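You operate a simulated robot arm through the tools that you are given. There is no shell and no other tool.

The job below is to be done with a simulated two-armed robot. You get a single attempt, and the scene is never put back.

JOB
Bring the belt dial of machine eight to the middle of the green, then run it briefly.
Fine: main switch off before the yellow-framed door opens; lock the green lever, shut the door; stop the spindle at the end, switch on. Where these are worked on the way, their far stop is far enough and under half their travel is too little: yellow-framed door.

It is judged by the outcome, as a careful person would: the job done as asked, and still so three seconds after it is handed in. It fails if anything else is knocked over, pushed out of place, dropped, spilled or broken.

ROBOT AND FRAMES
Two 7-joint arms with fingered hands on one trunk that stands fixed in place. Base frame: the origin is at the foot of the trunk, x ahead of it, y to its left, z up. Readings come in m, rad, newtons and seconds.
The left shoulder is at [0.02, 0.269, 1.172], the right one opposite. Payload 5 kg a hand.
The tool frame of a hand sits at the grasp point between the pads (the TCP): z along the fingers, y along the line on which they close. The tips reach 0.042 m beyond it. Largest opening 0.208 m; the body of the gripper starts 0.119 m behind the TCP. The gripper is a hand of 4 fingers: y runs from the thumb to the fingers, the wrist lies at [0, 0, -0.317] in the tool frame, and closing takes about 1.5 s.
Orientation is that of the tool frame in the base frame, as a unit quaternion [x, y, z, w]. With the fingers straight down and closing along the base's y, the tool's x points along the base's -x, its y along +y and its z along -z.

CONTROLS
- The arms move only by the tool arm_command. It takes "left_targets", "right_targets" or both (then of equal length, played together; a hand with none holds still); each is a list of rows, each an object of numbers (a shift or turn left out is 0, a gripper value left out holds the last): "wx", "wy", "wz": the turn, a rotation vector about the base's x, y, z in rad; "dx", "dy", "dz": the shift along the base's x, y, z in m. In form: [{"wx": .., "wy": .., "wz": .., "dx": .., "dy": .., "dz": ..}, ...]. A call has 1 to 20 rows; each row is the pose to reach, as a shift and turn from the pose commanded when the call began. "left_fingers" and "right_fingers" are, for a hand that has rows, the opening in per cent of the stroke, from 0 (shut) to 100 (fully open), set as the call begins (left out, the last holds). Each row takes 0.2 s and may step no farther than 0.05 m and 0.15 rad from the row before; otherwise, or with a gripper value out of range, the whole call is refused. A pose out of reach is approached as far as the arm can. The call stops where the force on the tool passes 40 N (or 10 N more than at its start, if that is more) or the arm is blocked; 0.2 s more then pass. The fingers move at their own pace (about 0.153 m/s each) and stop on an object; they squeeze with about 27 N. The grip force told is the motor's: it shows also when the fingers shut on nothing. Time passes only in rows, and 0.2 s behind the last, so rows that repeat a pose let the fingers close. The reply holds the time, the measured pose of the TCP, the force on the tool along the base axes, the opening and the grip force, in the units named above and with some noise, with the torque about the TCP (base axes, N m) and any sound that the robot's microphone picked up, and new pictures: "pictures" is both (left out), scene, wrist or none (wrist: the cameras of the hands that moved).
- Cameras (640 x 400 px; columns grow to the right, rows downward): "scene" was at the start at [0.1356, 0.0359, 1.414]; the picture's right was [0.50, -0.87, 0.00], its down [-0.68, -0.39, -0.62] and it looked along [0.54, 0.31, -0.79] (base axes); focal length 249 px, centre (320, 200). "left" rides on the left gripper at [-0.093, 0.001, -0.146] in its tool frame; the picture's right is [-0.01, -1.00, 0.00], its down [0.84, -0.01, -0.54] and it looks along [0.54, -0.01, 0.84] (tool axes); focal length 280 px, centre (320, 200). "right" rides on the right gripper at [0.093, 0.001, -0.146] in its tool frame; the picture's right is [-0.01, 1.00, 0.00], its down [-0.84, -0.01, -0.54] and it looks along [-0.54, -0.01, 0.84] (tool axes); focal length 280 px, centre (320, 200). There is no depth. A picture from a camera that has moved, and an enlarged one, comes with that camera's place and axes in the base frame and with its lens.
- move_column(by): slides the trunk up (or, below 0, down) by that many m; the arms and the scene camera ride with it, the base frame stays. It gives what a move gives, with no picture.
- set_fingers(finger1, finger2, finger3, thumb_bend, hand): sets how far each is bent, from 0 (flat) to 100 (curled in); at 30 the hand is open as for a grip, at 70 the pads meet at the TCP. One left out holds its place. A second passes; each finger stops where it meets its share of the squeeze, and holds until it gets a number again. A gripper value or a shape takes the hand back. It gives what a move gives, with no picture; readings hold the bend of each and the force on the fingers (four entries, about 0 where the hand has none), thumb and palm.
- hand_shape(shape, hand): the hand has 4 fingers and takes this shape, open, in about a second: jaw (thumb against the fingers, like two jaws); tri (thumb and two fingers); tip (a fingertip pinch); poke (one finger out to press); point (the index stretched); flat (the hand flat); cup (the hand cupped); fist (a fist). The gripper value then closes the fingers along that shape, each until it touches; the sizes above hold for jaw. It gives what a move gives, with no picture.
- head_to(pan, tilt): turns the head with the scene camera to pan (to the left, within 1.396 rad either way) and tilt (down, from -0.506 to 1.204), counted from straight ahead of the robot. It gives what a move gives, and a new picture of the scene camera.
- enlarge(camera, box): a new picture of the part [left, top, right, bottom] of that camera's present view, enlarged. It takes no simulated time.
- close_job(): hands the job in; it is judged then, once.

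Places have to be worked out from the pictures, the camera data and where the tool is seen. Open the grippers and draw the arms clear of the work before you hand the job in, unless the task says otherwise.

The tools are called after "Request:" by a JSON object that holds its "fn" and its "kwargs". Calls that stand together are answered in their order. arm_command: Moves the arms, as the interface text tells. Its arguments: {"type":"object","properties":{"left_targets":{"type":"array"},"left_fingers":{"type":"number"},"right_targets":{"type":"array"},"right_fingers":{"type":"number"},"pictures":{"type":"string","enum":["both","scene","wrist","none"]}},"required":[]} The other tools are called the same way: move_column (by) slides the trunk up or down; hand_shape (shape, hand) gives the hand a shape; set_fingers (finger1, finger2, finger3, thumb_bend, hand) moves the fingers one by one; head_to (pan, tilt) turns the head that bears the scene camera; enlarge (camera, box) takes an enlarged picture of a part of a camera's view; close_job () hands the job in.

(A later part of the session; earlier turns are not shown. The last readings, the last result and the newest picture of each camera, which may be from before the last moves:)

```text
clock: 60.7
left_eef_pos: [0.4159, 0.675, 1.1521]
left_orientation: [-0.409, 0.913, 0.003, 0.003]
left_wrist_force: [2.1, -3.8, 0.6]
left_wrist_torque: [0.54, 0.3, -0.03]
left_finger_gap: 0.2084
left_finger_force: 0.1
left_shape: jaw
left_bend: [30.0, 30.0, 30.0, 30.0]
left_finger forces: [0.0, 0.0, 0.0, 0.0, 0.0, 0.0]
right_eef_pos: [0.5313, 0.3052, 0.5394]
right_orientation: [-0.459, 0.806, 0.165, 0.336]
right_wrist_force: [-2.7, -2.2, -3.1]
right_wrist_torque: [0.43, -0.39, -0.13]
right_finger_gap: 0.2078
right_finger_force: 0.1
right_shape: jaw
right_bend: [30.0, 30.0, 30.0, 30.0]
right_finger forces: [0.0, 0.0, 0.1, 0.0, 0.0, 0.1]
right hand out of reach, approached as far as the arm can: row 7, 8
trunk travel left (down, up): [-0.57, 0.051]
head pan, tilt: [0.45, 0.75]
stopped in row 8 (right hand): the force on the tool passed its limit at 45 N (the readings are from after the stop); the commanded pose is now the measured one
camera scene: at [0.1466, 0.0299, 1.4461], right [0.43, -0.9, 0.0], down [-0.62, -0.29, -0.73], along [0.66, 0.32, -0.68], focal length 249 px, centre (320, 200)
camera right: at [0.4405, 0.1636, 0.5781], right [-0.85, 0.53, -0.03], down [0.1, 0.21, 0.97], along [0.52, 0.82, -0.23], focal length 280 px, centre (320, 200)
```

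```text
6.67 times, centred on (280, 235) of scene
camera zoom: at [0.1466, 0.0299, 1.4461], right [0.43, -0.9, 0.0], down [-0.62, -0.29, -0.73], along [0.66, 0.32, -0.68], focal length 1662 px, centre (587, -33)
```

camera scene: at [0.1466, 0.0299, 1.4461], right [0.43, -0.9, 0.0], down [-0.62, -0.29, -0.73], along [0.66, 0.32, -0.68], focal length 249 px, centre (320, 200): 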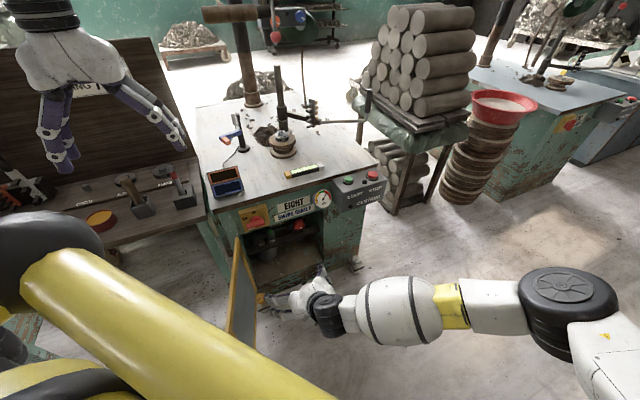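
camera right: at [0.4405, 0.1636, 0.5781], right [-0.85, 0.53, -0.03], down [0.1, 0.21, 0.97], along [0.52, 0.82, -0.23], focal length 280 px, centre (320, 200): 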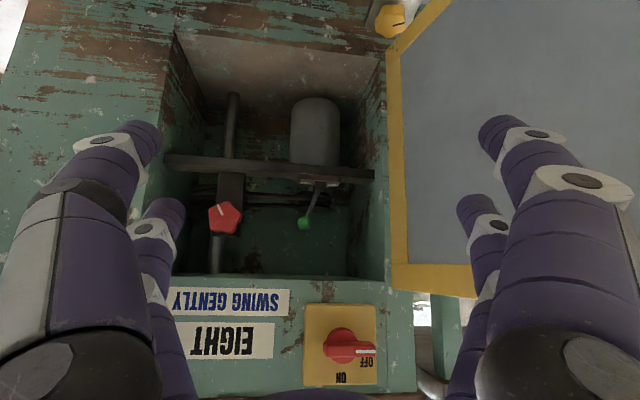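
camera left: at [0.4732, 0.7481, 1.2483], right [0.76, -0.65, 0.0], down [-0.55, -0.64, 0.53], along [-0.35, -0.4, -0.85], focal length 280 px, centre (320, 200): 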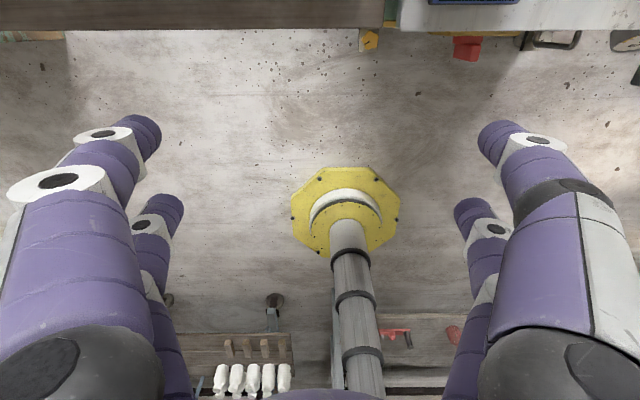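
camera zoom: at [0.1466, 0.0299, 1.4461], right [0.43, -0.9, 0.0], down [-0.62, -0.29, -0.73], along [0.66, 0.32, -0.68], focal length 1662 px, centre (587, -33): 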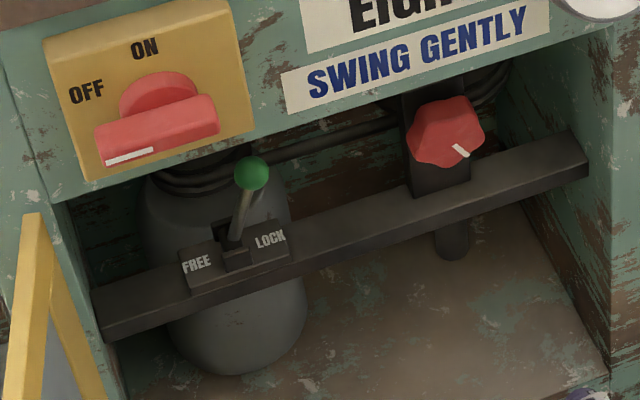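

The mechanism is clear: the lever leans right = LOCK, FREE is left; the red star knob faces forward and sets the belt. The inside is far for the right arm (cage bar), but handy for the left arm, so I park the right hand off to the right first.

Request:
{"fn": "arm_command", "kwargs": {"right_targets": [{"dx": 0.013, "dy": -0.0436}, {"dx": 0.026, "dy": -0.0872}, {"dx": 0.039, "dy": -0.131}, {"dx": 0.055, "dy": -0.172, "dz": 0.01}, {"dx": 0.07, "dy": -0.212, "dz": 0.025}, {"dx": 0.085, "dy": -0.25, "dz": 0.045}, {"dx": 0.1, "dy": -0.288, "dz": 0.07}, {"dx": 0.115, "dy": -0.325, "dz": 0.095}, {"dx": 0.125, "dy": -0.36, "dz": 0.12}, {"dx": 0.135, "dy": -0.395, "dz": 0.15}, {"dx": 0.145, "dy": -0.425, "dz": 0.18}, {"dx": 0.15, "dy": -0.455, "dz": 0.21}], "right_fingers": 100, "pictures": "scene"}}

Request:
{"fn": "enlarge", "kwargs": {"camera": "scene", "box": [180, 140, 420, 310]}}

```text
clock: 63.3
left_eef_pos: [0.4142, 0.6787, 1.1524]
left_orientation: [-0.409, 0.912, 0.001, 0.003]
left_wrist_force: [-0.4, -1.1, -0.3]
left_wrist_torque: [0.06, -0.04, -0.01]
left_finger_gap: 0.2081
left_finger_force: 0.0
left_shape: jaw
left_bend: [30.0, 30.0, 30.0, 30.0]
left_finger forces: [0.0, 0.1, 0.1, 0.0, 0.0, 0.0]
right_eef_pos: [0.6854, -0.147, 0.7505]
right_orientation: [-0.459, 0.805, 0.164, 0.338]
right_wrist_force: [-1.0, 0.5, -1.3]
right_wrist_torque: [0.06, -0.12, -0.04]
right_finger_gap: 0.2082
right_finger_force: 0.0
right_shape: jaw
right_bend: [30.0, 30.0, 30.0, 30.0]
right_finger forces: [0.0, 0.1, 0.0, 0.0, 0.1, 0.0]
trunk travel left (down, up): [-0.57, 0.051]
head pan, tilt: [0.45, 0.75]
camera scene: at [0.1446, 0.0344, 1.4464], right [0.44, -0.9, 0.0], down [-0.61, -0.3, -0.73], along [0.66, 0.32, -0.68], focal length 249 px, centre (320, 200)
```

scene: 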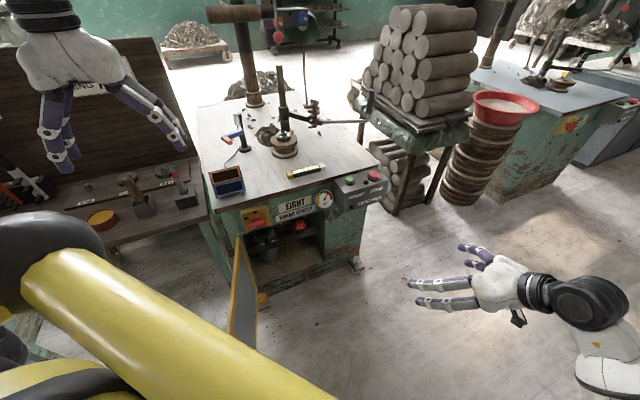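

```text
2.35 times, centred on (300, 225) of scene
camera zoom: at [0.1446, 0.0344, 1.4464], right [0.44, -0.9, 0.0], down [-0.61, -0.3, -0.73], along [0.66, 0.32, -0.68], focal length 587 px, centre (367, 141)
```

zoom: 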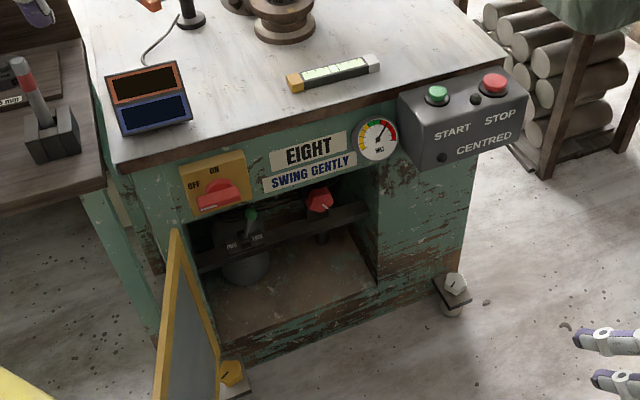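

The door stands open past 90°, out of the way. I set the left hand to an index–thumb pinch (other two fingers curled) before bringing it to the opening.

Request:
{"fn": "set_fingers", "kwargs": {"hand": "left", "finger1": 70, "finger2": 100, "finger3": 100, "thumb_bend": 70}}

Request:
{"fn": "arm_command", "kwargs": {"left_targets": [{"dx": 0.0194, "dy": -0.0256, "dz": -0.0289}, {"dx": 0.0389, "dy": -0.0511, "dz": -0.0577}, {"dx": 0.0583, "dy": -0.0767, "dz": -0.0866}, {"dx": 0.0777, "dy": -0.1023, "dz": -0.1154}, {"dx": 0.0971, "dy": -0.1279, "dz": -0.1443}, {"dx": 0.1166, "dy": -0.1534, "dz": -0.1731}, {"dx": 0.136, "dy": -0.179, "dz": -0.202}, {"wx": 0.0814, "wy": -0.0725, "dx": 0.1535, "dy": -0.199, "dz": -0.227}, {"wx": 0.1628, "wy": -0.145, "dx": 0.171, "dy": -0.219, "dz": -0.252}, {"wx": 0.2441, "wy": -0.2175, "dx": 0.1885, "dy": -0.239, "dz": -0.277}, {"wx": 0.3255, "wy": -0.29, "dx": 0.206, "dy": -0.259, "dz": -0.302}, {"wx": 0.3744, "wy": -0.3335, "dx": 0.221, "dy": -0.264, "dz": -0.3395}, {"wx": 0.4233, "wy": -0.377, "dx": 0.236, "dy": -0.269, "dz": -0.377}, {"wx": 0.4721, "wy": -0.4205, "dx": 0.251, "dy": -0.274, "dz": -0.4145}, {"wx": 0.521, "wy": -0.464, "dx": 0.266, "dy": -0.279, "dz": -0.452}], "pictures": "both"}}

```text
clock: 64.3
left_eef_pos: [0.4143, 0.6797, 1.1517]
left_orientation: [-0.41, 0.912, 0.001, 0.004]
left_wrist_force: [0.8, 1.0, 0.6]
left_wrist_torque: [0.03, -0.01, -0.01]
left_finger_gap: 0.0112
left_finger_force: 0.1
left_shape: fingers
left_bend: [70.0, 72.0, 72.0, 70.0]
left_finger forces: [0.1, 0.1, 0.0, 0.0, 0.0, 0.0]
right_eef_pos: [0.6871, -0.1488, 0.7527]
right_orientation: [-0.459, 0.805, 0.162, 0.338]
right_wrist_force: [-0.7, -0.3, 0.0]
right_wrist_torque: [0.0, 0.03, 0.0]
right_finger_gap: 0.2078
right_finger_force: 0.0
right_shape: jaw
right_bend: [30.0, 30.0, 30.0, 30.0]
right_finger forces: [0.0, 0.1, 0.0, 0.0, 0.0, 0.0]
trunk travel left (down, up): [-0.57, 0.051]
head pan, tilt: [0.45, 0.75]
```

```text
clock: 67.5
left_eef_pos: [0.6614, 0.4498, 0.7607]
left_orientation: [-0.384, 0.857, 0.137, 0.314]
left_wrist_force: [0.1, 0.4, -0.6]
left_wrist_torque: [0.0, 0.0, 0.0]
left_finger_gap: 0.0107
left_finger_force: 0.2
left_shape: fingers
left_bend: [70.0, 72.0, 72.0, 70.0]
left_finger forces: [0.1, 0.0, 0.0, 0.0, 0.1, 0.1]
left hand out of reach, approached as far as the arm can: row 14, 15
right_eef_pos: [0.6865, -0.1487, 0.7515]
right_orientation: [-0.459, 0.805, 0.163, 0.338]
right_wrist_force: [0.4, 0.3, 0.1]
right_wrist_torque: [-0.02, 0.0, 0.0]
right_finger_gap: 0.208
right_finger_force: 0.1
right_shape: jaw
right_bend: [30.0, 30.0, 30.0, 30.0]
right_finger forces: [0.0, 0.1, 0.0, 0.0, 0.0, 0.0]
trunk travel left (down, up): [-0.57, 0.051]
head pan, tilt: [0.45, 0.75]
camera scene: at [0.1448, 0.0347, 1.4464], right [0.44, -0.9, 0.0], down [-0.61, -0.3, -0.73], along [0.66, 0.32, -0.68], focal length 249 px, centre (320, 200)
camera left: at [0.6456, 0.4333, 0.9321], right [0.75, -0.66, 0.01], down [-0.65, -0.75, -0.13], along [0.1, 0.09, -0.99], focal length 280 px, centre (320, 200)
```

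scene: 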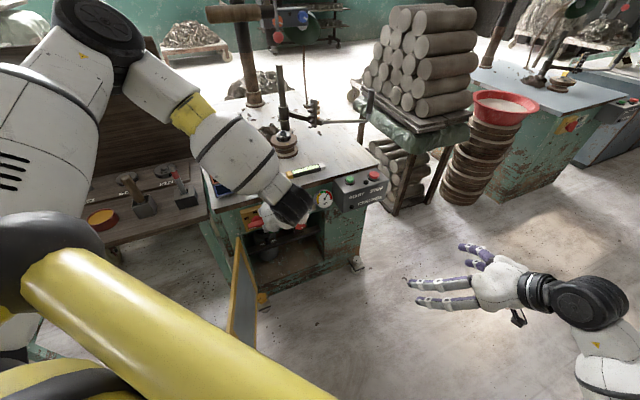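
left: 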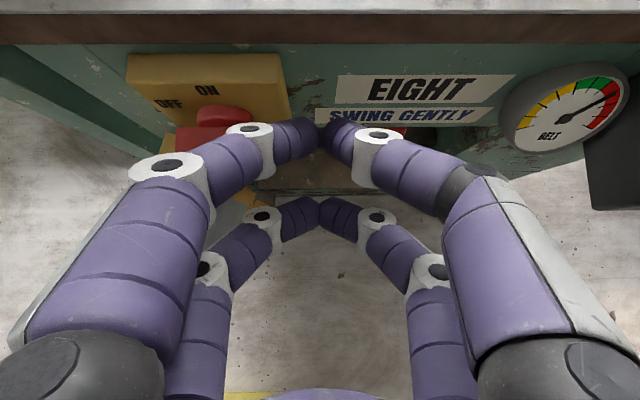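

The left arm rides above the cage bar, so to reach low it needs the trunk lowered. I shift the hand slightly right and back to clear the switch, then lower the trunk 0.25 m.

Request:
{"fn": "arm_command", "kwargs": {"left_targets": [{"dx": 0.0134, "dy": -0.0308}, {"dx": 0.0267, "dy": -0.0616}, {"dx": 0.0267, "dy": -0.0616}], "pictures": "none"}}

Request:
{"fn": "move_column", "kwargs": {"by": -0.25}}

Request:
{"fn": "set_fingers", "kwargs": {"hand": "left", "finger3": 30, "finger2": 100}}

Request:
{"fn": "set_fingers", "kwargs": {"hand": "left", "finger3": 100}}

Request:
{"fn": "enlarge", "kwargs": {"camera": "left", "box": [0, 0, 640, 400]}}

Request:
{"fn": "enlarge", "kwargs": {"camera": "scene", "box": [160, 60, 460, 290]}}

```text
clock: 68.3
left_eef_pos: [0.6771, 0.4272, 0.7908]
left_orientation: [-0.385, 0.856, 0.14, 0.315]
left_wrist_force: [-0.1, 1.1, 0.0]
left_wrist_torque: [0.01, -0.01, 0.0]
left_finger_gap: 0.0109
left_finger_force: 0.1
left_shape: fingers
left_bend: [70.0, 72.0, 72.0, 70.0]
left_finger forces: [0.1, 0.0, 0.0, 0.0, 0.0, 0.0]
left hand out of reach, approached as far as the arm can: row 1, 2, 3
right_eef_pos: [0.6879, -0.1473, 0.7514]
right_orientation: [-0.458, 0.805, 0.163, 0.338]
right_wrist_force: [0.4, 0.5, -0.1]
right_wrist_torque: [-0.05, -0.02, 0.0]
right_finger_gap: 0.2081
right_finger_force: 0.1
right_shape: jaw
right_bend: [30.0, 30.0, 30.0, 30.0]
right_finger forces: [0.0, 0.1, 0.0, 0.1, 0.0, 0.0]
trunk travel left (down, up): [-0.57, 0.051]
head pan, tilt: [0.45, 0.75]
```

```text
clock: 70.9
left_eef_pos: [0.6769, 0.4282, 0.5396]
left_orientation: [-0.385, 0.856, 0.142, 0.314]
left_wrist_force: [-0.3, -0.4, -0.5]
left_wrist_torque: [0.02, 0.01, 0.0]
left_finger_gap: 0.0108
left_finger_force: 0.0
left_shape: fingers
left_bend: [70.0, 72.0, 72.0, 70.0]
left_finger forces: [0.0, 0.0, 0.0, 0.0, 0.1, 0.0]
right_eef_pos: [0.6883, -0.1467, 0.5021]
right_orientation: [-0.459, 0.805, 0.162, 0.339]
right_wrist_force: [0.5, 0.0, 0.2]
right_wrist_torque: [-0.06, -0.05, 0.02]
right_finger_gap: 0.2079
right_finger_force: 0.1
right_shape: jaw
right_bend: [30.0, 30.0, 30.0, 30.0]
right_finger forces: [0.1, 0.0, 0.0, 0.0, 0.0, 0.0]
trunk travel left (down, up): [-0.32, 0.301]
head pan, tilt: [0.45, 0.75]
```

```text
clock: 71.9
left_eef_pos: [0.6771, 0.4284, 0.5386]
left_orientation: [-0.385, 0.856, 0.141, 0.315]
left_wrist_force: [-0.7, -1.0, -0.3]
left_wrist_torque: [-0.02, -0.02, -0.03]
left_finger_gap: 0.0106
left_finger_force: 0.1
left_shape: fingers
left_bend: [70.0, 100.0, 30.0, 70.0]
left_finger forces: [0.1, 0.1, 0.1, 0.0, 0.0, 0.0]
right_eef_pos: [0.6867, -0.1464, 0.5011]
right_orientation: [-0.459, 0.805, 0.163, 0.339]
right_wrist_force: [0.6, -0.6, 0.4]
right_wrist_torque: [0.01, 0.03, -0.05]
right_finger_gap: 0.2081
right_finger_force: 0.0
right_shape: jaw
right_bend: [30.0, 30.0, 30.0, 30.0]
right_finger forces: [0.1, 0.0, 0.0, 0.0, 0.1, 0.0]
trunk travel left (down, up): [-0.32, 0.301]
head pan, tilt: [0.45, 0.75]
```

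```text
clock: 72.9
left_eef_pos: [0.6763, 0.4272, 0.539]
left_orientation: [-0.385, 0.856, 0.141, 0.315]
left_wrist_force: [0.2, 0.0, 0.8]
left_wrist_torque: [-0.01, 0.01, -0.03]
left_finger_gap: 0.011
left_finger_force: 0.1
left_shape: fingers
left_bend: [70.0, 100.0, 86.0, 70.0]
left_finger forces: [0.0, 0.0, 0.0, 0.1, 0.0, 0.0]
right_eef_pos: [0.6871, -0.1468, 0.5023]
right_orientation: [-0.459, 0.805, 0.162, 0.339]
right_wrist_force: [1.1, 0.5, -0.1]
right_wrist_torque: [0.02, 0.02, -0.02]
right_finger_gap: 0.2078
right_finger_force: 0.1
right_shape: jaw
right_bend: [30.0, 30.0, 30.0, 30.0]
right_finger forces: [0.0, 0.1, 0.0, 0.0, 0.0, 0.0]
trunk travel left (down, up): [-0.32, 0.301]
head pan, tilt: [0.45, 0.75]
```

```text
1.00 times, centred on (320, 200) of left (not enlarged: the box is as wide or as high as the picture)
camera zoom: at [0.6609, 0.4101, 0.7105], right [0.76, -0.66, 0.01], down [-0.65, -0.75, -0.14], along [0.1, 0.1, -0.99], focal length 280 px, centre (320, 200)
```

zoom: 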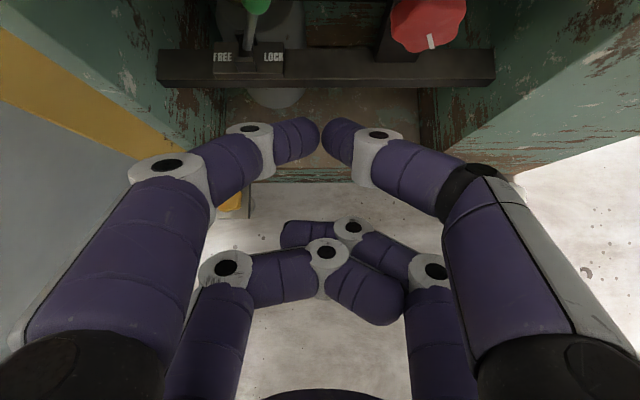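

```text
1.74 times, centred on (310, 175) of scene
camera zoom: at [0.1737, 0.0347, 1.1914], right [0.44, -0.9, 0.0], down [-0.61, -0.3, -0.73], along [0.66, 0.32, -0.68], focal length 434 px, centre (337, 244)
```

zoom: 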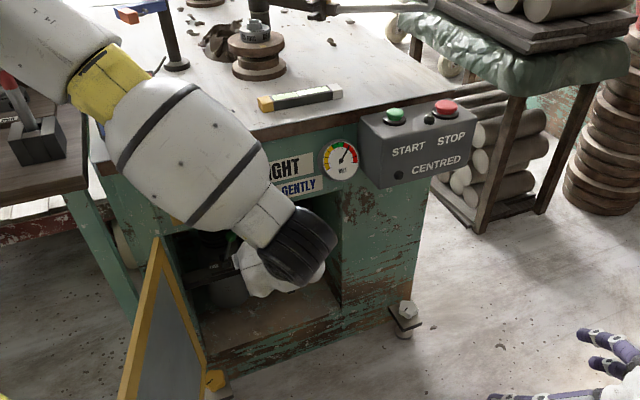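

Good view: lever and knob are just ahead. The pitch is too steep to pass under the opening's top edge, so I flatten the left hand to about 30° while moving to just outside the opening.

Request:
{"fn": "arm_command", "kwargs": {"left_targets": [{"wx": 0.0654, "wy": -0.0582, "dx": 0.004, "dy": 0.004, "dz": -0.01}, {"wx": 0.1307, "wy": -0.1164, "dx": 0.01, "dy": 0.01, "dz": -0.02}, {"wx": 0.1961, "wy": -0.1746, "dx": 0.016, "dy": 0.018, "dz": -0.035}, {"wx": 0.2614, "wy": -0.2328, "dx": 0.0282, "dy": 0.0312, "dz": -0.057}], "pictures": "both"}}

Request:
{"fn": "enlarge", "kwargs": {"camera": "scene", "box": [160, 60, 460, 290]}}

```text
clock: 73.9
left_eef_pos: [0.6944, 0.5138, 0.5479]
left_orientation: [-0.354, 0.79, 0.201, 0.458]
left_wrist_force: [0.6, -0.6, 1.1]
left_wrist_torque: [-0.04, 0.01, -0.01]
left_finger_gap: 0.0108
left_finger_force: 0.1
left_shape: fingers
left_bend: [70.0, 100.0, 86.0, 70.0]
left_finger forces: [0.0, 0.1, 0.1, 0.0, 0.0, 0.1]
left hand out of reach, approached as far as the arm can: row 2, 3, 4
right_eef_pos: [0.6866, -0.1461, 0.501]
right_orientation: [-0.458, 0.805, 0.163, 0.339]
right_wrist_force: [0.6, 0.6, 1.2]
right_wrist_torque: [-0.01, 0.0, -0.04]
right_finger_gap: 0.208
right_finger_force: 0.0
right_shape: jaw
right_bend: [30.0, 30.0, 30.0, 30.0]
right_finger forces: [0.0, 0.0, 0.0, 0.0, 0.0, 0.1]
trunk travel left (down, up): [-0.32, 0.301]
head pan, tilt: [0.45, 0.75]
camera scene: at [0.1735, 0.0343, 1.1914], right [0.44, -0.9, 0.0], down [-0.61, -0.3, -0.73], along [0.66, 0.32, -0.68], focal length 249 px, centre (320, 200)
camera left: at [0.6404, 0.4547, 0.7011], right [0.75, -0.66, 0.02], down [-0.58, -0.67, -0.46], along [0.32, 0.33, -0.89], focal length 280 px, centre (320, 200)
```

scene: 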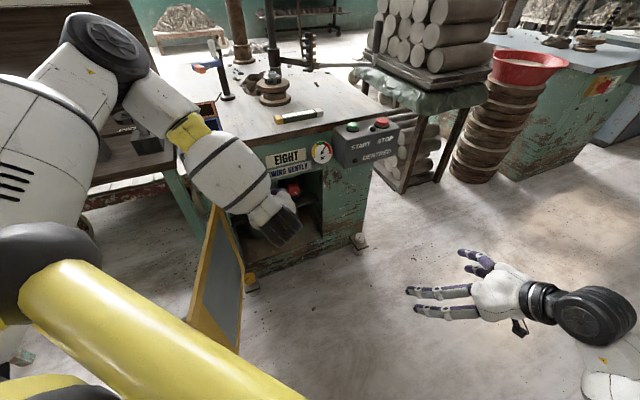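
left: 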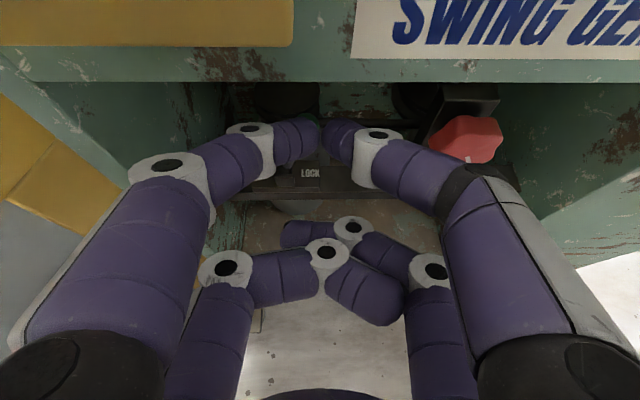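

```text
1.74 times, centred on (310, 175) of scene
camera zoom: at [0.1735, 0.0343, 1.1914], right [0.44, -0.9, 0.0], down [-0.61, -0.3, -0.73], along [0.66, 0.32, -0.68], focal length 434 px, centre (337, 244)
```

zoom: 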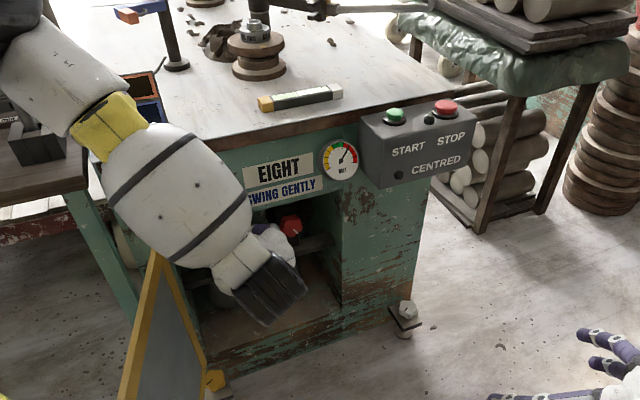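

Orientation is fine; the height can be set with the trunk. I shift the hand right by 5 cm so the prong will be right of the green ball, then lower the trunk 6 cm.

Request:
{"fn": "arm_command", "kwargs": {"left_targets": [{"dx": 0.0192, "dy": -0.0161}, {"dx": 0.0383, "dy": -0.0322}], "pictures": "none"}}

Request:
{"fn": "move_column", "kwargs": {"by": -0.055}}

Request:
{"fn": "enlarge", "kwargs": {"camera": "left", "box": [120, 0, 560, 275]}}

Request:
{"fn": "enlarge", "kwargs": {"camera": "scene", "box": [220, 100, 380, 220]}}

```text
clock: 74.5
left_eef_pos: [0.7251, 0.5001, 0.568]
left_orientation: [-0.354, 0.789, 0.204, 0.458]
left_wrist_force: [-0.2, 0.3, -0.3]
left_wrist_torque: [-0.01, 0.0, -0.01]
left_finger_gap: 0.0108
left_finger_force: 0.5
left_shape: fingers
left_bend: [70.0, 100.0, 86.0, 70.0]
left_finger forces: [0.6, 0.1, 0.0, 0.1, 0.0, 0.1]
left hand out of reach, approached as far as the arm can: row 1, 2
right_eef_pos: [0.6867, -0.1475, 0.5019]
right_orientation: [-0.459, 0.805, 0.162, 0.338]
right_wrist_force: [0.9, 0.5, -0.1]
right_wrist_torque: [0.01, -0.06, -0.04]
right_finger_gap: 0.2079
right_finger_force: 0.1
right_shape: jaw
right_bend: [30.0, 30.0, 30.0, 30.0]
right_finger forces: [0.1, 0.0, 0.1, 0.1, 0.1, 0.0]
trunk travel left (down, up): [-0.32, 0.301]
head pan, tilt: [0.45, 0.75]
```

```text
clock: 75.4
left_eef_pos: [0.7282, 0.502, 0.5127]
left_orientation: [-0.354, 0.788, 0.205, 0.46]
left_wrist_force: [-0.8, -0.3, 0.5]
left_wrist_torque: [-0.04, 0.04, -0.03]
left_finger_gap: 0.0109
left_finger_force: 0.0
left_shape: fingers
left_bend: [70.0, 100.0, 86.0, 70.0]
left_finger forces: [0.1, 0.0, 0.0, 0.0, 0.1, 0.0]
right_eef_pos: [0.688, -0.1475, 0.4479]
right_orientation: [-0.458, 0.805, 0.162, 0.339]
right_wrist_force: [-0.6, 0.7, 0.6]
right_wrist_torque: [-0.04, 0.04, -0.01]
right_finger_gap: 0.208
right_finger_force: 0.1
right_shape: jaw
right_bend: [30.0, 30.0, 30.0, 30.0]
right_finger forces: [0.1, 0.1, 0.0, 0.0, 0.0, 0.1]
trunk travel left (down, up): [-0.265, 0.356]
head pan, tilt: [0.45, 0.75]
```

```text
1.45 times, centred on (340, 138) of left
camera zoom: at [0.6741, 0.4412, 0.6656], right [0.75, -0.66, 0.02], down [-0.58, -0.67, -0.47], along [0.32, 0.34, -0.88], focal length 408 px, centre (291, 291)
```

zoom: 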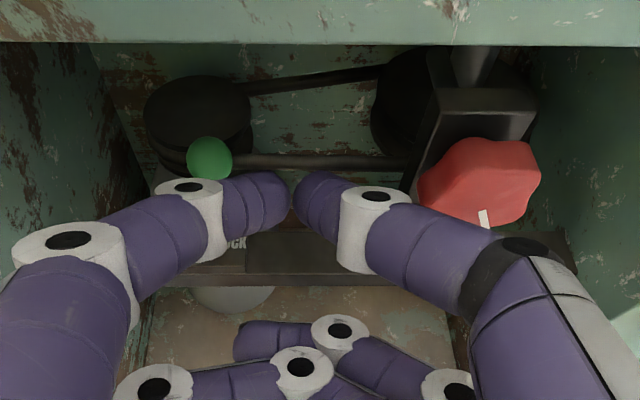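

```text
3.33 times, centred on (300, 160) of scene
camera zoom: at [0.1918, 0.0346, 1.1332], right [0.44, -0.9, 0.0], down [-0.61, -0.3, -0.73], along [0.66, 0.32, -0.68], focal length 831 px, centre (387, 333)
```

zoom: 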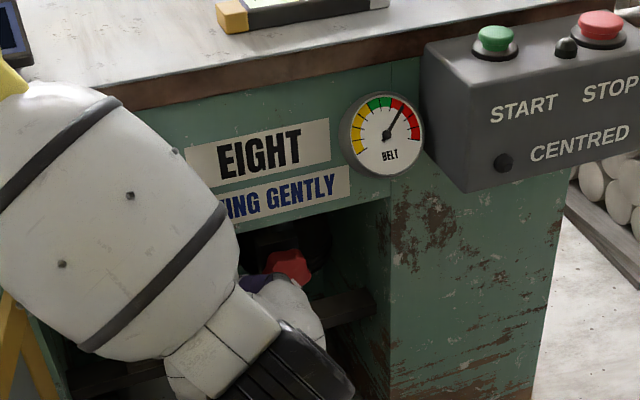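

The index finger stands in front of the ball, so I curl it away and leave only the thumb as a hooked rod, which will push the ball from its right side.

Request:
{"fn": "set_fingers", "kwargs": {"hand": "left", "finger1": 100, "thumb_bend": 66}}

Request:
{"fn": "enlarge", "kwargs": {"camera": "left", "box": [120, 0, 560, 275]}}

```text
clock: 76.4
left_eef_pos: [0.7287, 0.5017, 0.5114]
left_orientation: [-0.354, 0.788, 0.205, 0.459]
left_wrist_force: [1.0, 0.3, 0.0]
left_wrist_torque: [0.0, 0.02, -0.01]
left_finger_gap: 0.016
left_finger_force: 0.2
left_shape: fingers
left_bend: [80.0, 100.0, 86.0, 65.0]
left_finger forces: [0.1, 0.0, 0.0, 0.1, 0.0, 0.1]
right_eef_pos: [0.6879, -0.1455, 0.4463]
right_orientation: [-0.459, 0.805, 0.163, 0.338]
right_wrist_force: [0.4, -0.3, 0.9]
right_wrist_torque: [0.04, -0.01, 0.03]
right_finger_gap: 0.2081
right_finger_force: 0.1
right_shape: jaw
right_bend: [30.0, 30.0, 30.0, 30.0]
right_finger forces: [0.1, 0.0, 0.0, 0.0, 0.0, 0.1]
trunk travel left (down, up): [-0.265, 0.356]
head pan, tilt: [0.45, 0.75]
```

```text
1.45 times, centred on (340, 138) of left
camera zoom: at [0.6742, 0.4412, 0.6643], right [0.75, -0.66, 0.01], down [-0.58, -0.67, -0.47], along [0.32, 0.34, -0.88], focal length 408 px, centre (291, 291)
```

zoom: 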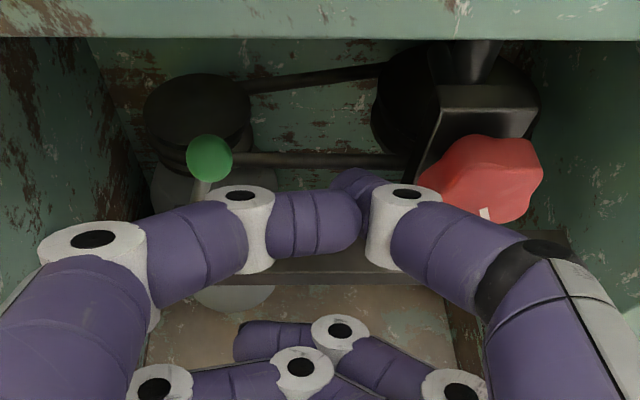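

The index is held up by the thumb. I open the thumb slightly, curl the index fully, then bring the thumb back in.

Request:
{"fn": "set_fingers", "kwargs": {"hand": "left", "thumb_bend": 48, "finger1": 100}}

Request:
{"fn": "set_fingers", "kwargs": {"hand": "left", "thumb_bend": 60}}

Request:
{"fn": "enlarge", "kwargs": {"camera": "left", "box": [120, 0, 560, 275]}}

```text
clock: 77.4
left_eef_pos: [0.7284, 0.5021, 0.5117]
left_orientation: [-0.355, 0.788, 0.206, 0.46]
left_wrist_force: [-1.8, -0.3, 0.2]
left_wrist_torque: [0.0, -0.04, 0.03]
left_finger_gap: 0.0792
left_finger_force: 1.3
left_shape: fingers
left_bend: [100.0, 100.0, 86.0, 49.0]
left_finger forces: [0.0, 0.0, 0.0, 0.1, 2.4, 0.1]
right_eef_pos: [0.6857, -0.1465, 0.4481]
right_orientation: [-0.459, 0.805, 0.163, 0.338]
right_wrist_force: [-0.4, 0.7, -0.2]
right_wrist_torque: [0.0, -0.01, 0.0]
right_finger_gap: 0.208
right_finger_force: 0.0
right_shape: jaw
right_bend: [30.0, 30.0, 30.0, 30.0]
right_finger forces: [0.1, 0.0, 0.0, 0.0, 0.1, 0.1]
trunk travel left (down, up): [-0.265, 0.356]
head pan, tilt: [0.45, 0.75]
```

```text
clock: 78.4
left_eef_pos: [0.7275, 0.5008, 0.5113]
left_orientation: [-0.355, 0.788, 0.206, 0.459]
left_wrist_force: [-0.9, -0.1, 0.0]
left_wrist_torque: [0.01, 0.03, 0.03]
left_finger_gap: 0.0711
left_finger_force: 0.0
left_shape: fingers
left_bend: [100.0, 100.0, 86.0, 60.0]
left_finger forces: [0.1, 0.1, 0.0, 0.1, 0.0, 0.0]
right_eef_pos: [0.6869, -0.1461, 0.447]
right_orientation: [-0.459, 0.805, 0.163, 0.339]
right_wrist_force: [-0.5, -0.5, 0.0]
right_wrist_torque: [0.02, 0.02, -0.01]
right_finger_gap: 0.208
right_finger_force: 0.2
right_shape: jaw
right_bend: [30.0, 30.0, 30.0, 30.0]
right_finger forces: [0.1, 0.0, 0.0, 0.1, 0.0, 0.0]
trunk travel left (down, up): [-0.265, 0.356]
head pan, tilt: [0.45, 0.75]
```

```text
1.45 times, centred on (340, 138) of left
camera zoom: at [0.6742, 0.4412, 0.6643], right [0.75, -0.66, 0.01], down [-0.58, -0.67, -0.47], along [0.32, 0.34, -0.88], focal length 408 px, centre (291, 291)
```

zoom: 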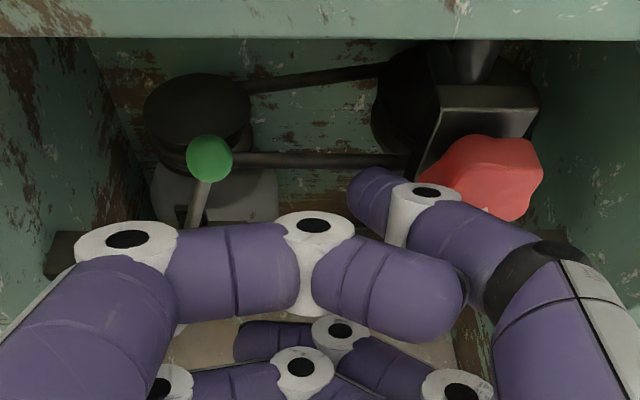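

Now the thumb alone points forward, right of the ball. I lower the trunk 2.5 cm to bring it to lever height.

Request:
{"fn": "move_column", "kwargs": {"by": -0.025}}

Request:
{"fn": "arm_command", "kwargs": {"left_targets": [{"dx": -0.0077, "dy": 0.0064}, {"dx": -0.0065, "dy": 0.022}, {"dx": 0.0, "dy": 0.0375}, {"dx": 0.0053, "dy": 0.053}], "pictures": "wrist"}}

Request:
{"fn": "enlarge", "kwargs": {"camera": "left", "box": [180, 40, 500, 240]}}

```text
clock: 79.1
left_eef_pos: [0.7279, 0.5014, 0.4886]
left_orientation: [-0.355, 0.788, 0.206, 0.46]
left_wrist_force: [-0.6, 0.7, -0.3]
left_wrist_torque: [-0.05, 0.05, 0.02]
left_finger_gap: 0.0709
left_finger_force: 0.0
left_shape: fingers
left_bend: [100.0, 100.0, 86.0, 60.0]
left_finger forces: [0.0, 0.1, 0.1, 0.0, 0.1, 0.0]
right_eef_pos: [0.6867, -0.1469, 0.4229]
right_orientation: [-0.46, 0.805, 0.163, 0.338]
right_wrist_force: [-1.0, -0.3, 0.7]
right_wrist_torque: [-0.06, 0.02, -0.03]
right_finger_gap: 0.2079
right_finger_force: 0.1
right_shape: jaw
right_bend: [30.0, 30.0, 30.0, 30.0]
right_finger forces: [0.0, 0.1, 0.0, 0.1, 0.1, 0.0]
trunk travel left (down, up): [-0.24, 0.381]
head pan, tilt: [0.45, 0.75]
```

```text
clock: 80.1
left_eef_pos: [0.7342, 0.5574, 0.4848]
left_orientation: [-0.355, 0.788, 0.206, 0.459]
left_wrist_force: [-0.3, -0.5, -0.3]
left_wrist_torque: [-0.01, 0.0, 0.01]
left_finger_gap: 0.0712
left_finger_force: 0.1
left_shape: fingers
left_bend: [100.0, 100.0, 86.0, 60.0]
left_finger forces: [0.1, 0.1, 0.0, 0.0, 0.0, 0.1]
right_eef_pos: [0.6865, -0.1464, 0.4218]
right_orientation: [-0.458, 0.805, 0.163, 0.339]
right_wrist_force: [0.6, -0.4, 0.1]
right_wrist_torque: [0.01, 0.01, 0.03]
right_finger_gap: 0.2081
right_finger_force: 0.0
right_shape: jaw
right_bend: [30.0, 30.0, 30.0, 30.0]
right_finger forces: [0.0, 0.1, 0.1, 0.0, 0.0, 0.0]
trunk travel left (down, up): [-0.24, 0.381]
head pan, tilt: [0.45, 0.75]
camera left: at [0.6797, 0.4966, 0.638], right [0.75, -0.66, 0.01], down [-0.58, -0.67, -0.47], along [0.32, 0.34, -0.88], focal length 280 px, centre (320, 200)
```

left: 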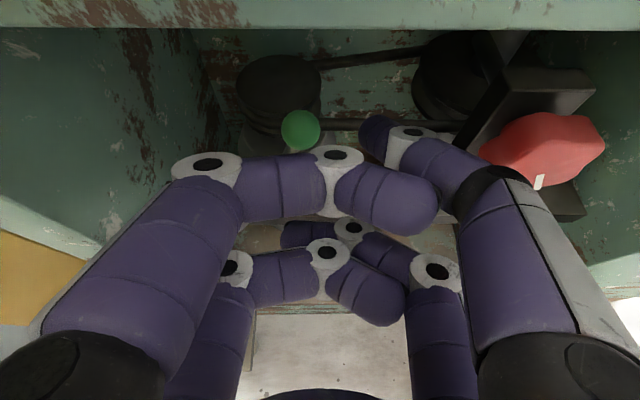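

```text
2.00 times, centred on (340, 140) of left
camera zoom: at [0.6797, 0.4966, 0.638], right [0.75, -0.66, 0.01], down [-0.58, -0.67, -0.47], along [0.32, 0.34, -0.88], focal length 561 px, centre (280, 320)
```

zoom: 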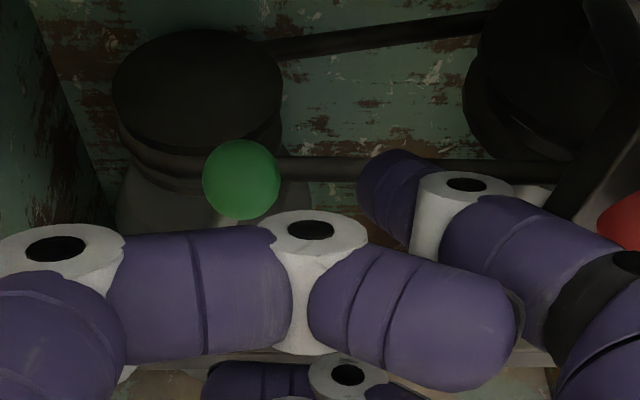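

The thumb is right of the ball at ball depth. I push left along the face in small steps to take the lever from LOCK to FREE.

Request:
{"fn": "arm_command", "kwargs": {"left_targets": [{"dx": -0.0092, "dy": 0.0077}, {"dx": -0.0184, "dy": 0.0154}, {"dx": -0.0276, "dy": 0.0231}, {"dx": -0.0368, "dy": 0.0309}, {"dx": -0.046, "dy": 0.0386}, {"dx": -0.0537, "dy": 0.045}], "pictures": "wrist"}}

Request:
{"fn": "enlarge", "kwargs": {"camera": "left", "box": [180, 40, 500, 240]}}

Request:
{"fn": "enlarge", "kwargs": {"camera": "scene", "box": [290, 110, 350, 160]}}

```text
clock: 81.5
left_eef_pos: [0.6799, 0.5988, 0.486]
left_orientation: [-0.354, 0.789, 0.205, 0.459]
left_wrist_force: [0.7, 0.0, 0.3]
left_wrist_torque: [0.0, 0.02, -0.07]
left_finger_gap: 0.0715
left_finger_force: 0.9
left_shape: fingers
left_bend: [100.0, 100.0, 86.0, 60.0]
left_finger forces: [0.1, 0.1, 0.1, 0.1, 0.8, 0.0]
right_eef_pos: [0.6864, -0.1455, 0.4211]
right_orientation: [-0.458, 0.806, 0.162, 0.339]
right_wrist_force: [-0.4, 0.0, 0.2]
right_wrist_torque: [0.01, -0.05, 0.01]
right_finger_gap: 0.208
right_finger_force: 0.1
right_shape: jaw
right_bend: [30.0, 30.0, 30.0, 30.0]
right_finger forces: [0.0, 0.0, 0.1, 0.1, 0.0, 0.0]
trunk travel left (down, up): [-0.24, 0.381]
head pan, tilt: [0.45, 0.75]
camera left: at [0.6261, 0.5382, 0.6391], right [0.75, -0.66, 0.01], down [-0.58, -0.67, -0.47], along [0.32, 0.34, -0.88], focal length 280 px, centre (320, 200)
```

left: 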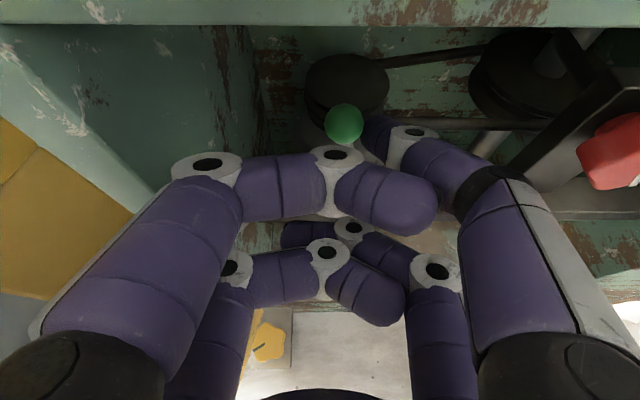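

```text
2.00 times, centred on (340, 140) of left
camera zoom: at [0.6261, 0.5382, 0.6391], right [0.75, -0.66, 0.01], down [-0.58, -0.67, -0.47], along [0.32, 0.34, -0.88], focal length 561 px, centre (280, 320)
```

zoom: 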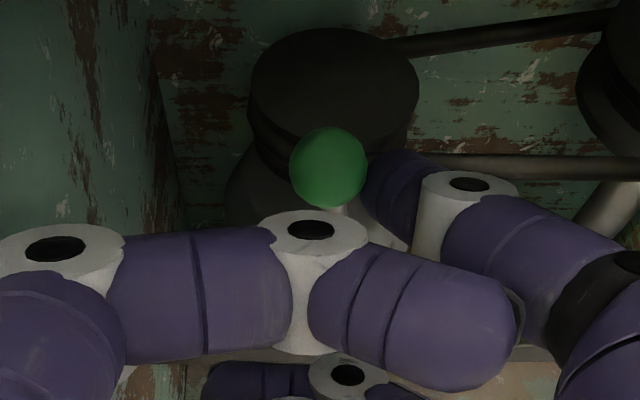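

```text
8.00 times, centred on (320, 135) of scene
camera zoom: at [0.2027, 0.0346, 1.1056], right [0.44, -0.9, 0.0], down [-0.61, -0.3, -0.73], along [0.66, 0.32, -0.68], focal length 1995 px, centre (320, 720)
```

zoom: 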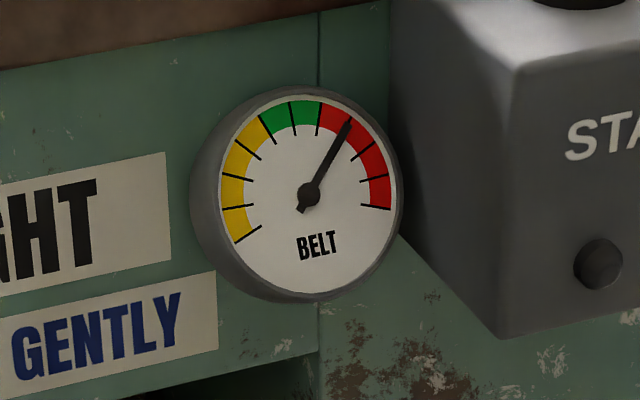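

The ball is past upright and moving freely. The hand is near the left wall, so I finish the throw by bending the thumb further left.

Request:
{"fn": "set_fingers", "kwargs": {"hand": "left", "thumb_bend": 78}}

Request:
{"fn": "enlarge", "kwargs": {"camera": "left", "box": [180, 40, 500, 240]}}

Request:
{"fn": "enlarge", "kwargs": {"camera": "scene", "box": [290, 110, 350, 160]}}

```text
clock: 82.5
left_eef_pos: [0.6823, 0.5961, 0.4866]
left_orientation: [-0.353, 0.789, 0.204, 0.46]
left_wrist_force: [17.9, -26.9, -2.3]
left_wrist_torque: [0.26, 0.27, -1.5]
left_finger_gap: 0.0659
left_finger_force: 15.9
left_shape: fingers
left_bend: [100.0, 100.0, 86.0, 65.0]
left_finger forces: [0.0, 0.0, 0.0, 0.0, 32.7, 0.0]
right_eef_pos: [0.6863, -0.1473, 0.4212]
right_orientation: [-0.458, 0.806, 0.163, 0.339]
right_wrist_force: [0.1, 0.0, -0.6]
right_wrist_torque: [-0.01, -0.01, 0.02]
right_finger_gap: 0.2076
right_finger_force: 0.1
right_shape: jaw
right_bend: [30.0, 30.0, 30.0, 30.0]
right_finger forces: [0.0, 0.1, 0.0, 0.0, 0.0, 0.0]
trunk travel left (down, up): [-0.24, 0.381]
head pan, tilt: [0.45, 0.75]
```

```text
2.00 times, centred on (340, 140) of left
camera zoom: at [0.6273, 0.5361, 0.6397], right [0.75, -0.66, 0.01], down [-0.58, -0.67, -0.47], along [0.32, 0.34, -0.88], focal length 561 px, centre (280, 320)
```

zoom: 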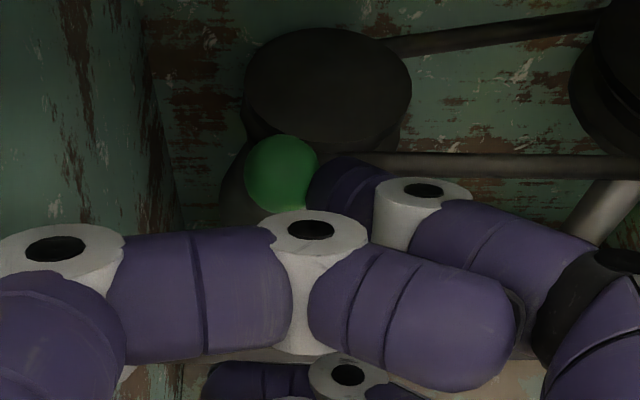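

```text
8.00 times, centred on (320, 135) of scene
camera zoom: at [0.203, 0.034, 1.1056], right [0.43, -0.9, 0.0], down [-0.61, -0.3, -0.73], along [0.66, 0.32, -0.68], focal length 1995 px, centre (320, 720)
```

zoom: 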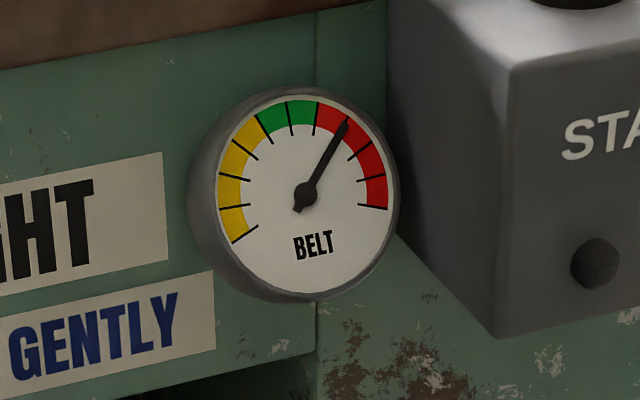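

The lever is hard against its FREE stop (ball moved from e=0.194 to 0.141). I ease the thumb off, draw the hand back a little, and straighten the thumb to serve as a rod for turning the star knob.

Request:
{"fn": "set_fingers", "kwargs": {"hand": "left", "thumb_bend": 58}}

Request:
{"fn": "arm_command", "kwargs": {"left_targets": [{"dx": 0.0115, "dy": -0.0096}, {"dx": 0.0102, "dy": -0.0249}, {"dx": 0.0135, "dy": -0.0459}], "pictures": "none"}}

Request:
{"fn": "set_fingers", "kwargs": {"hand": "left", "thumb_bend": 30}}

Request:
{"fn": "enlarge", "kwargs": {"camera": "left", "box": [0, 0, 640, 400]}}

```text
clock: 83.5
left_eef_pos: [0.6797, 0.5996, 0.4854]
left_orientation: [-0.354, 0.788, 0.206, 0.46]
left_wrist_force: [0.3, -0.4, -0.3]
left_wrist_torque: [-0.02, 0.02, 0.03]
left_finger_gap: 0.0733
left_finger_force: 0.1
left_shape: fingers
left_bend: [100.0, 100.0, 86.0, 57.0]
left_finger forces: [0.0, 0.1, 0.0, 0.0, 0.0, 0.0]
right_eef_pos: [0.687, -0.1463, 0.4215]
right_orientation: [-0.459, 0.805, 0.163, 0.338]
right_wrist_force: [-0.1, -0.7, 0.3]
right_wrist_torque: [-0.01, 0.0, 0.0]
right_finger_gap: 0.2079
right_finger_force: 0.0
right_shape: jaw
right_bend: [30.0, 30.0, 30.0, 30.0]
right_finger forces: [0.0, 0.0, 0.0, 0.0, 0.0, 0.0]
trunk travel left (down, up): [-0.24, 0.381]
head pan, tilt: [0.45, 0.75]
```

```text
clock: 84.3
left_eef_pos: [0.6897, 0.5528, 0.4846]
left_orientation: [-0.355, 0.788, 0.206, 0.459]
left_wrist_force: [-0.4, 0.5, -0.5]
left_wrist_torque: [0.0, -0.03, -0.1]
left_finger_gap: 0.0731
left_finger_force: 0.0
left_shape: fingers
left_bend: [100.0, 100.0, 86.0, 57.0]
left_finger forces: [0.0, 0.0, 0.0, 0.0, 0.1, 0.0]
right_eef_pos: [0.6871, -0.1465, 0.4212]
right_orientation: [-0.459, 0.805, 0.163, 0.338]
right_wrist_force: [-0.3, 0.7, 0.8]
right_wrist_torque: [-0.04, -0.01, -0.03]
right_finger_gap: 0.2079
right_finger_force: 0.1
right_shape: jaw
right_bend: [30.0, 30.0, 30.0, 30.0]
right_finger forces: [0.0, 0.0, 0.1, 0.1, 0.0, 0.0]
trunk travel left (down, up): [-0.24, 0.381]
head pan, tilt: [0.45, 0.75]
```

```text
clock: 85.3
left_eef_pos: [0.6917, 0.5516, 0.4861]
left_orientation: [-0.354, 0.788, 0.206, 0.46]
left_wrist_force: [0.3, -0.9, -0.2]
left_wrist_torque: [0.01, 0.03, 0.01]
left_finger_gap: 0.0985
left_finger_force: 0.1
left_shape: fingers
left_bend: [100.0, 100.0, 86.0, 30.0]
left_finger forces: [0.0, 0.0, 0.1, 0.1, 0.0, 0.0]
right_eef_pos: [0.6869, -0.1471, 0.4206]
right_orientation: [-0.458, 0.806, 0.163, 0.338]
right_wrist_force: [0.3, 0.3, -0.3]
right_wrist_torque: [0.0, 0.0, -0.03]
right_finger_gap: 0.2079
right_finger_force: 0.1
right_shape: jaw
right_bend: [30.0, 30.0, 30.0, 30.0]
right_finger forces: [0.1, 0.0, 0.0, 0.1, 0.0, 0.0]
trunk travel left (down, up): [-0.24, 0.381]
head pan, tilt: [0.45, 0.75]
```

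```text
1.00 times, centred on (320, 200) of left (not enlarged: the box is as wide or as high as the picture)
camera zoom: at [0.6374, 0.4918, 0.6387], right [0.75, -0.66, 0.01], down [-0.58, -0.67, -0.47], along [0.32, 0.34, -0.88], focal length 280 px, centre (320, 200)
```

zoom: 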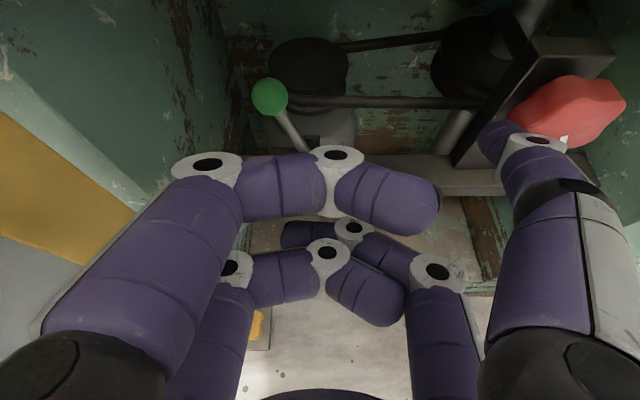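

Lever at FREE, thumb straight just left of the knob. I raise the trunk 5 cm so the thumb passes over the knob's top, then shift right above its centre.

Request:
{"fn": "move_column", "kwargs": {"by": 0.055}}

Request:
{"fn": "arm_command", "kwargs": {"left_targets": [{"dx": 0.0215, "dy": -0.018}, {"dx": 0.043, "dy": -0.036}], "pictures": "both"}}

Request:
{"fn": "enlarge", "kwargs": {"camera": "left", "box": [360, 40, 600, 200]}}

Request:
{"fn": "enlarge", "kwargs": {"camera": "scene", "box": [240, 120, 360, 220]}}

```text
clock: 86.3
left_eef_pos: [0.6937, 0.5541, 0.5403]
left_orientation: [-0.354, 0.789, 0.205, 0.459]
left_wrist_force: [0.0, 0.3, -1.5]
left_wrist_torque: [0.04, -0.02, 0.01]
left_finger_gap: 0.0986
left_finger_force: 0.0
left_shape: fingers
left_bend: [100.0, 100.0, 86.0, 30.0]
left_finger forces: [0.0, 0.1, 0.1, 0.0, 0.0, 0.0]
right_eef_pos: [0.6873, -0.1477, 0.4756]
right_orientation: [-0.459, 0.806, 0.164, 0.337]
right_wrist_force: [0.6, -0.6, 0.0]
right_wrist_torque: [0.04, -0.01, 0.0]
right_finger_gap: 0.2079
right_finger_force: 0.0
right_shape: jaw
right_bend: [30.0, 30.0, 30.0, 30.0]
right_finger forces: [0.0, 0.0, 0.1, 0.0, 0.1, 0.0]
trunk travel left (down, up): [-0.295, 0.326]
head pan, tilt: [0.45, 0.75]
```

```text
clock: 86.9
left_eef_pos: [0.7379, 0.5177, 0.5399]
left_orientation: [-0.355, 0.788, 0.206, 0.459]
left_wrist_force: [-0.3, -0.3, 0.3]
left_wrist_torque: [0.0, 0.0, -0.06]
left_finger_gap: 0.0985
left_finger_force: 0.1
left_shape: fingers
left_bend: [100.0, 100.0, 87.0, 30.0]
left_finger forces: [0.0, 0.1, 0.1, 0.0, 0.0, 0.0]
right_eef_pos: [0.6881, -0.1471, 0.4759]
right_orientation: [-0.459, 0.805, 0.162, 0.339]
right_wrist_force: [0.9, 0.0, 0.5]
right_wrist_torque: [-0.06, 0.0, -0.03]
right_finger_gap: 0.208
right_finger_force: 0.1
right_shape: jaw
right_bend: [30.0, 30.0, 30.0, 30.0]
right_finger forces: [0.0, 0.0, 0.0, 0.0, 0.0, 0.0]
trunk travel left (down, up): [-0.295, 0.326]
head pan, tilt: [0.45, 0.75]
camera scene: at [0.1811, 0.0348, 1.1648], right [0.44, -0.9, 0.0], down [-0.61, -0.3, -0.73], along [0.66, 0.32, -0.68], focal length 249 px, centre (320, 200)
camera left: at [0.6833, 0.4571, 0.6934], right [0.75, -0.66, 0.01], down [-0.58, -0.67, -0.47], along [0.32, 0.34, -0.88], focal length 280 px, centre (320, 200)
```

scene: 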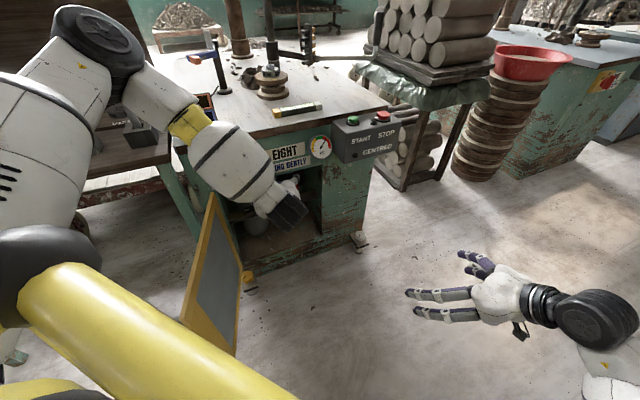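
left: 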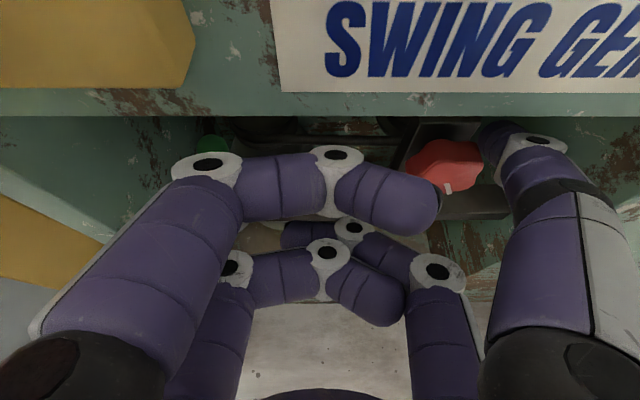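

```text
2.50 times, centred on (480, 120) of left
camera zoom: at [0.6833, 0.4571, 0.6934], right [0.75, -0.66, 0.01], down [-0.58, -0.67, -0.47], along [0.32, 0.34, -0.88], focal length 701 px, centre (-80, 400)
```

zoom: 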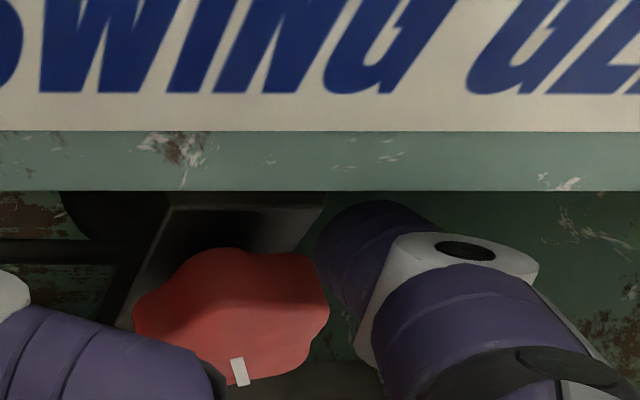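

```text
4.00 times, centred on (300, 170) of scene
camera zoom: at [0.1811, 0.0348, 1.1648], right [0.44, -0.9, 0.0], down [-0.61, -0.3, -0.73], along [0.66, 0.32, -0.68], focal length 997 px, centre (400, 320)
```

zoom: 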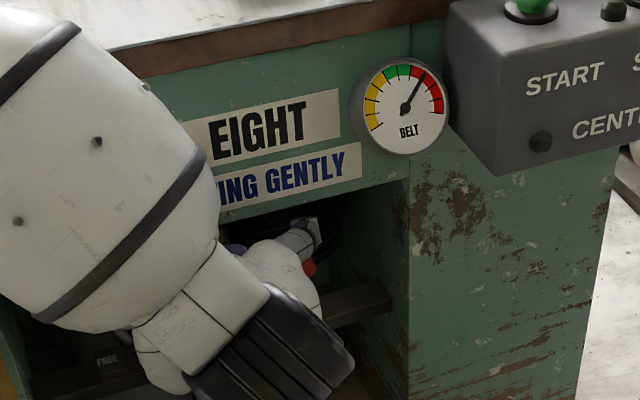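

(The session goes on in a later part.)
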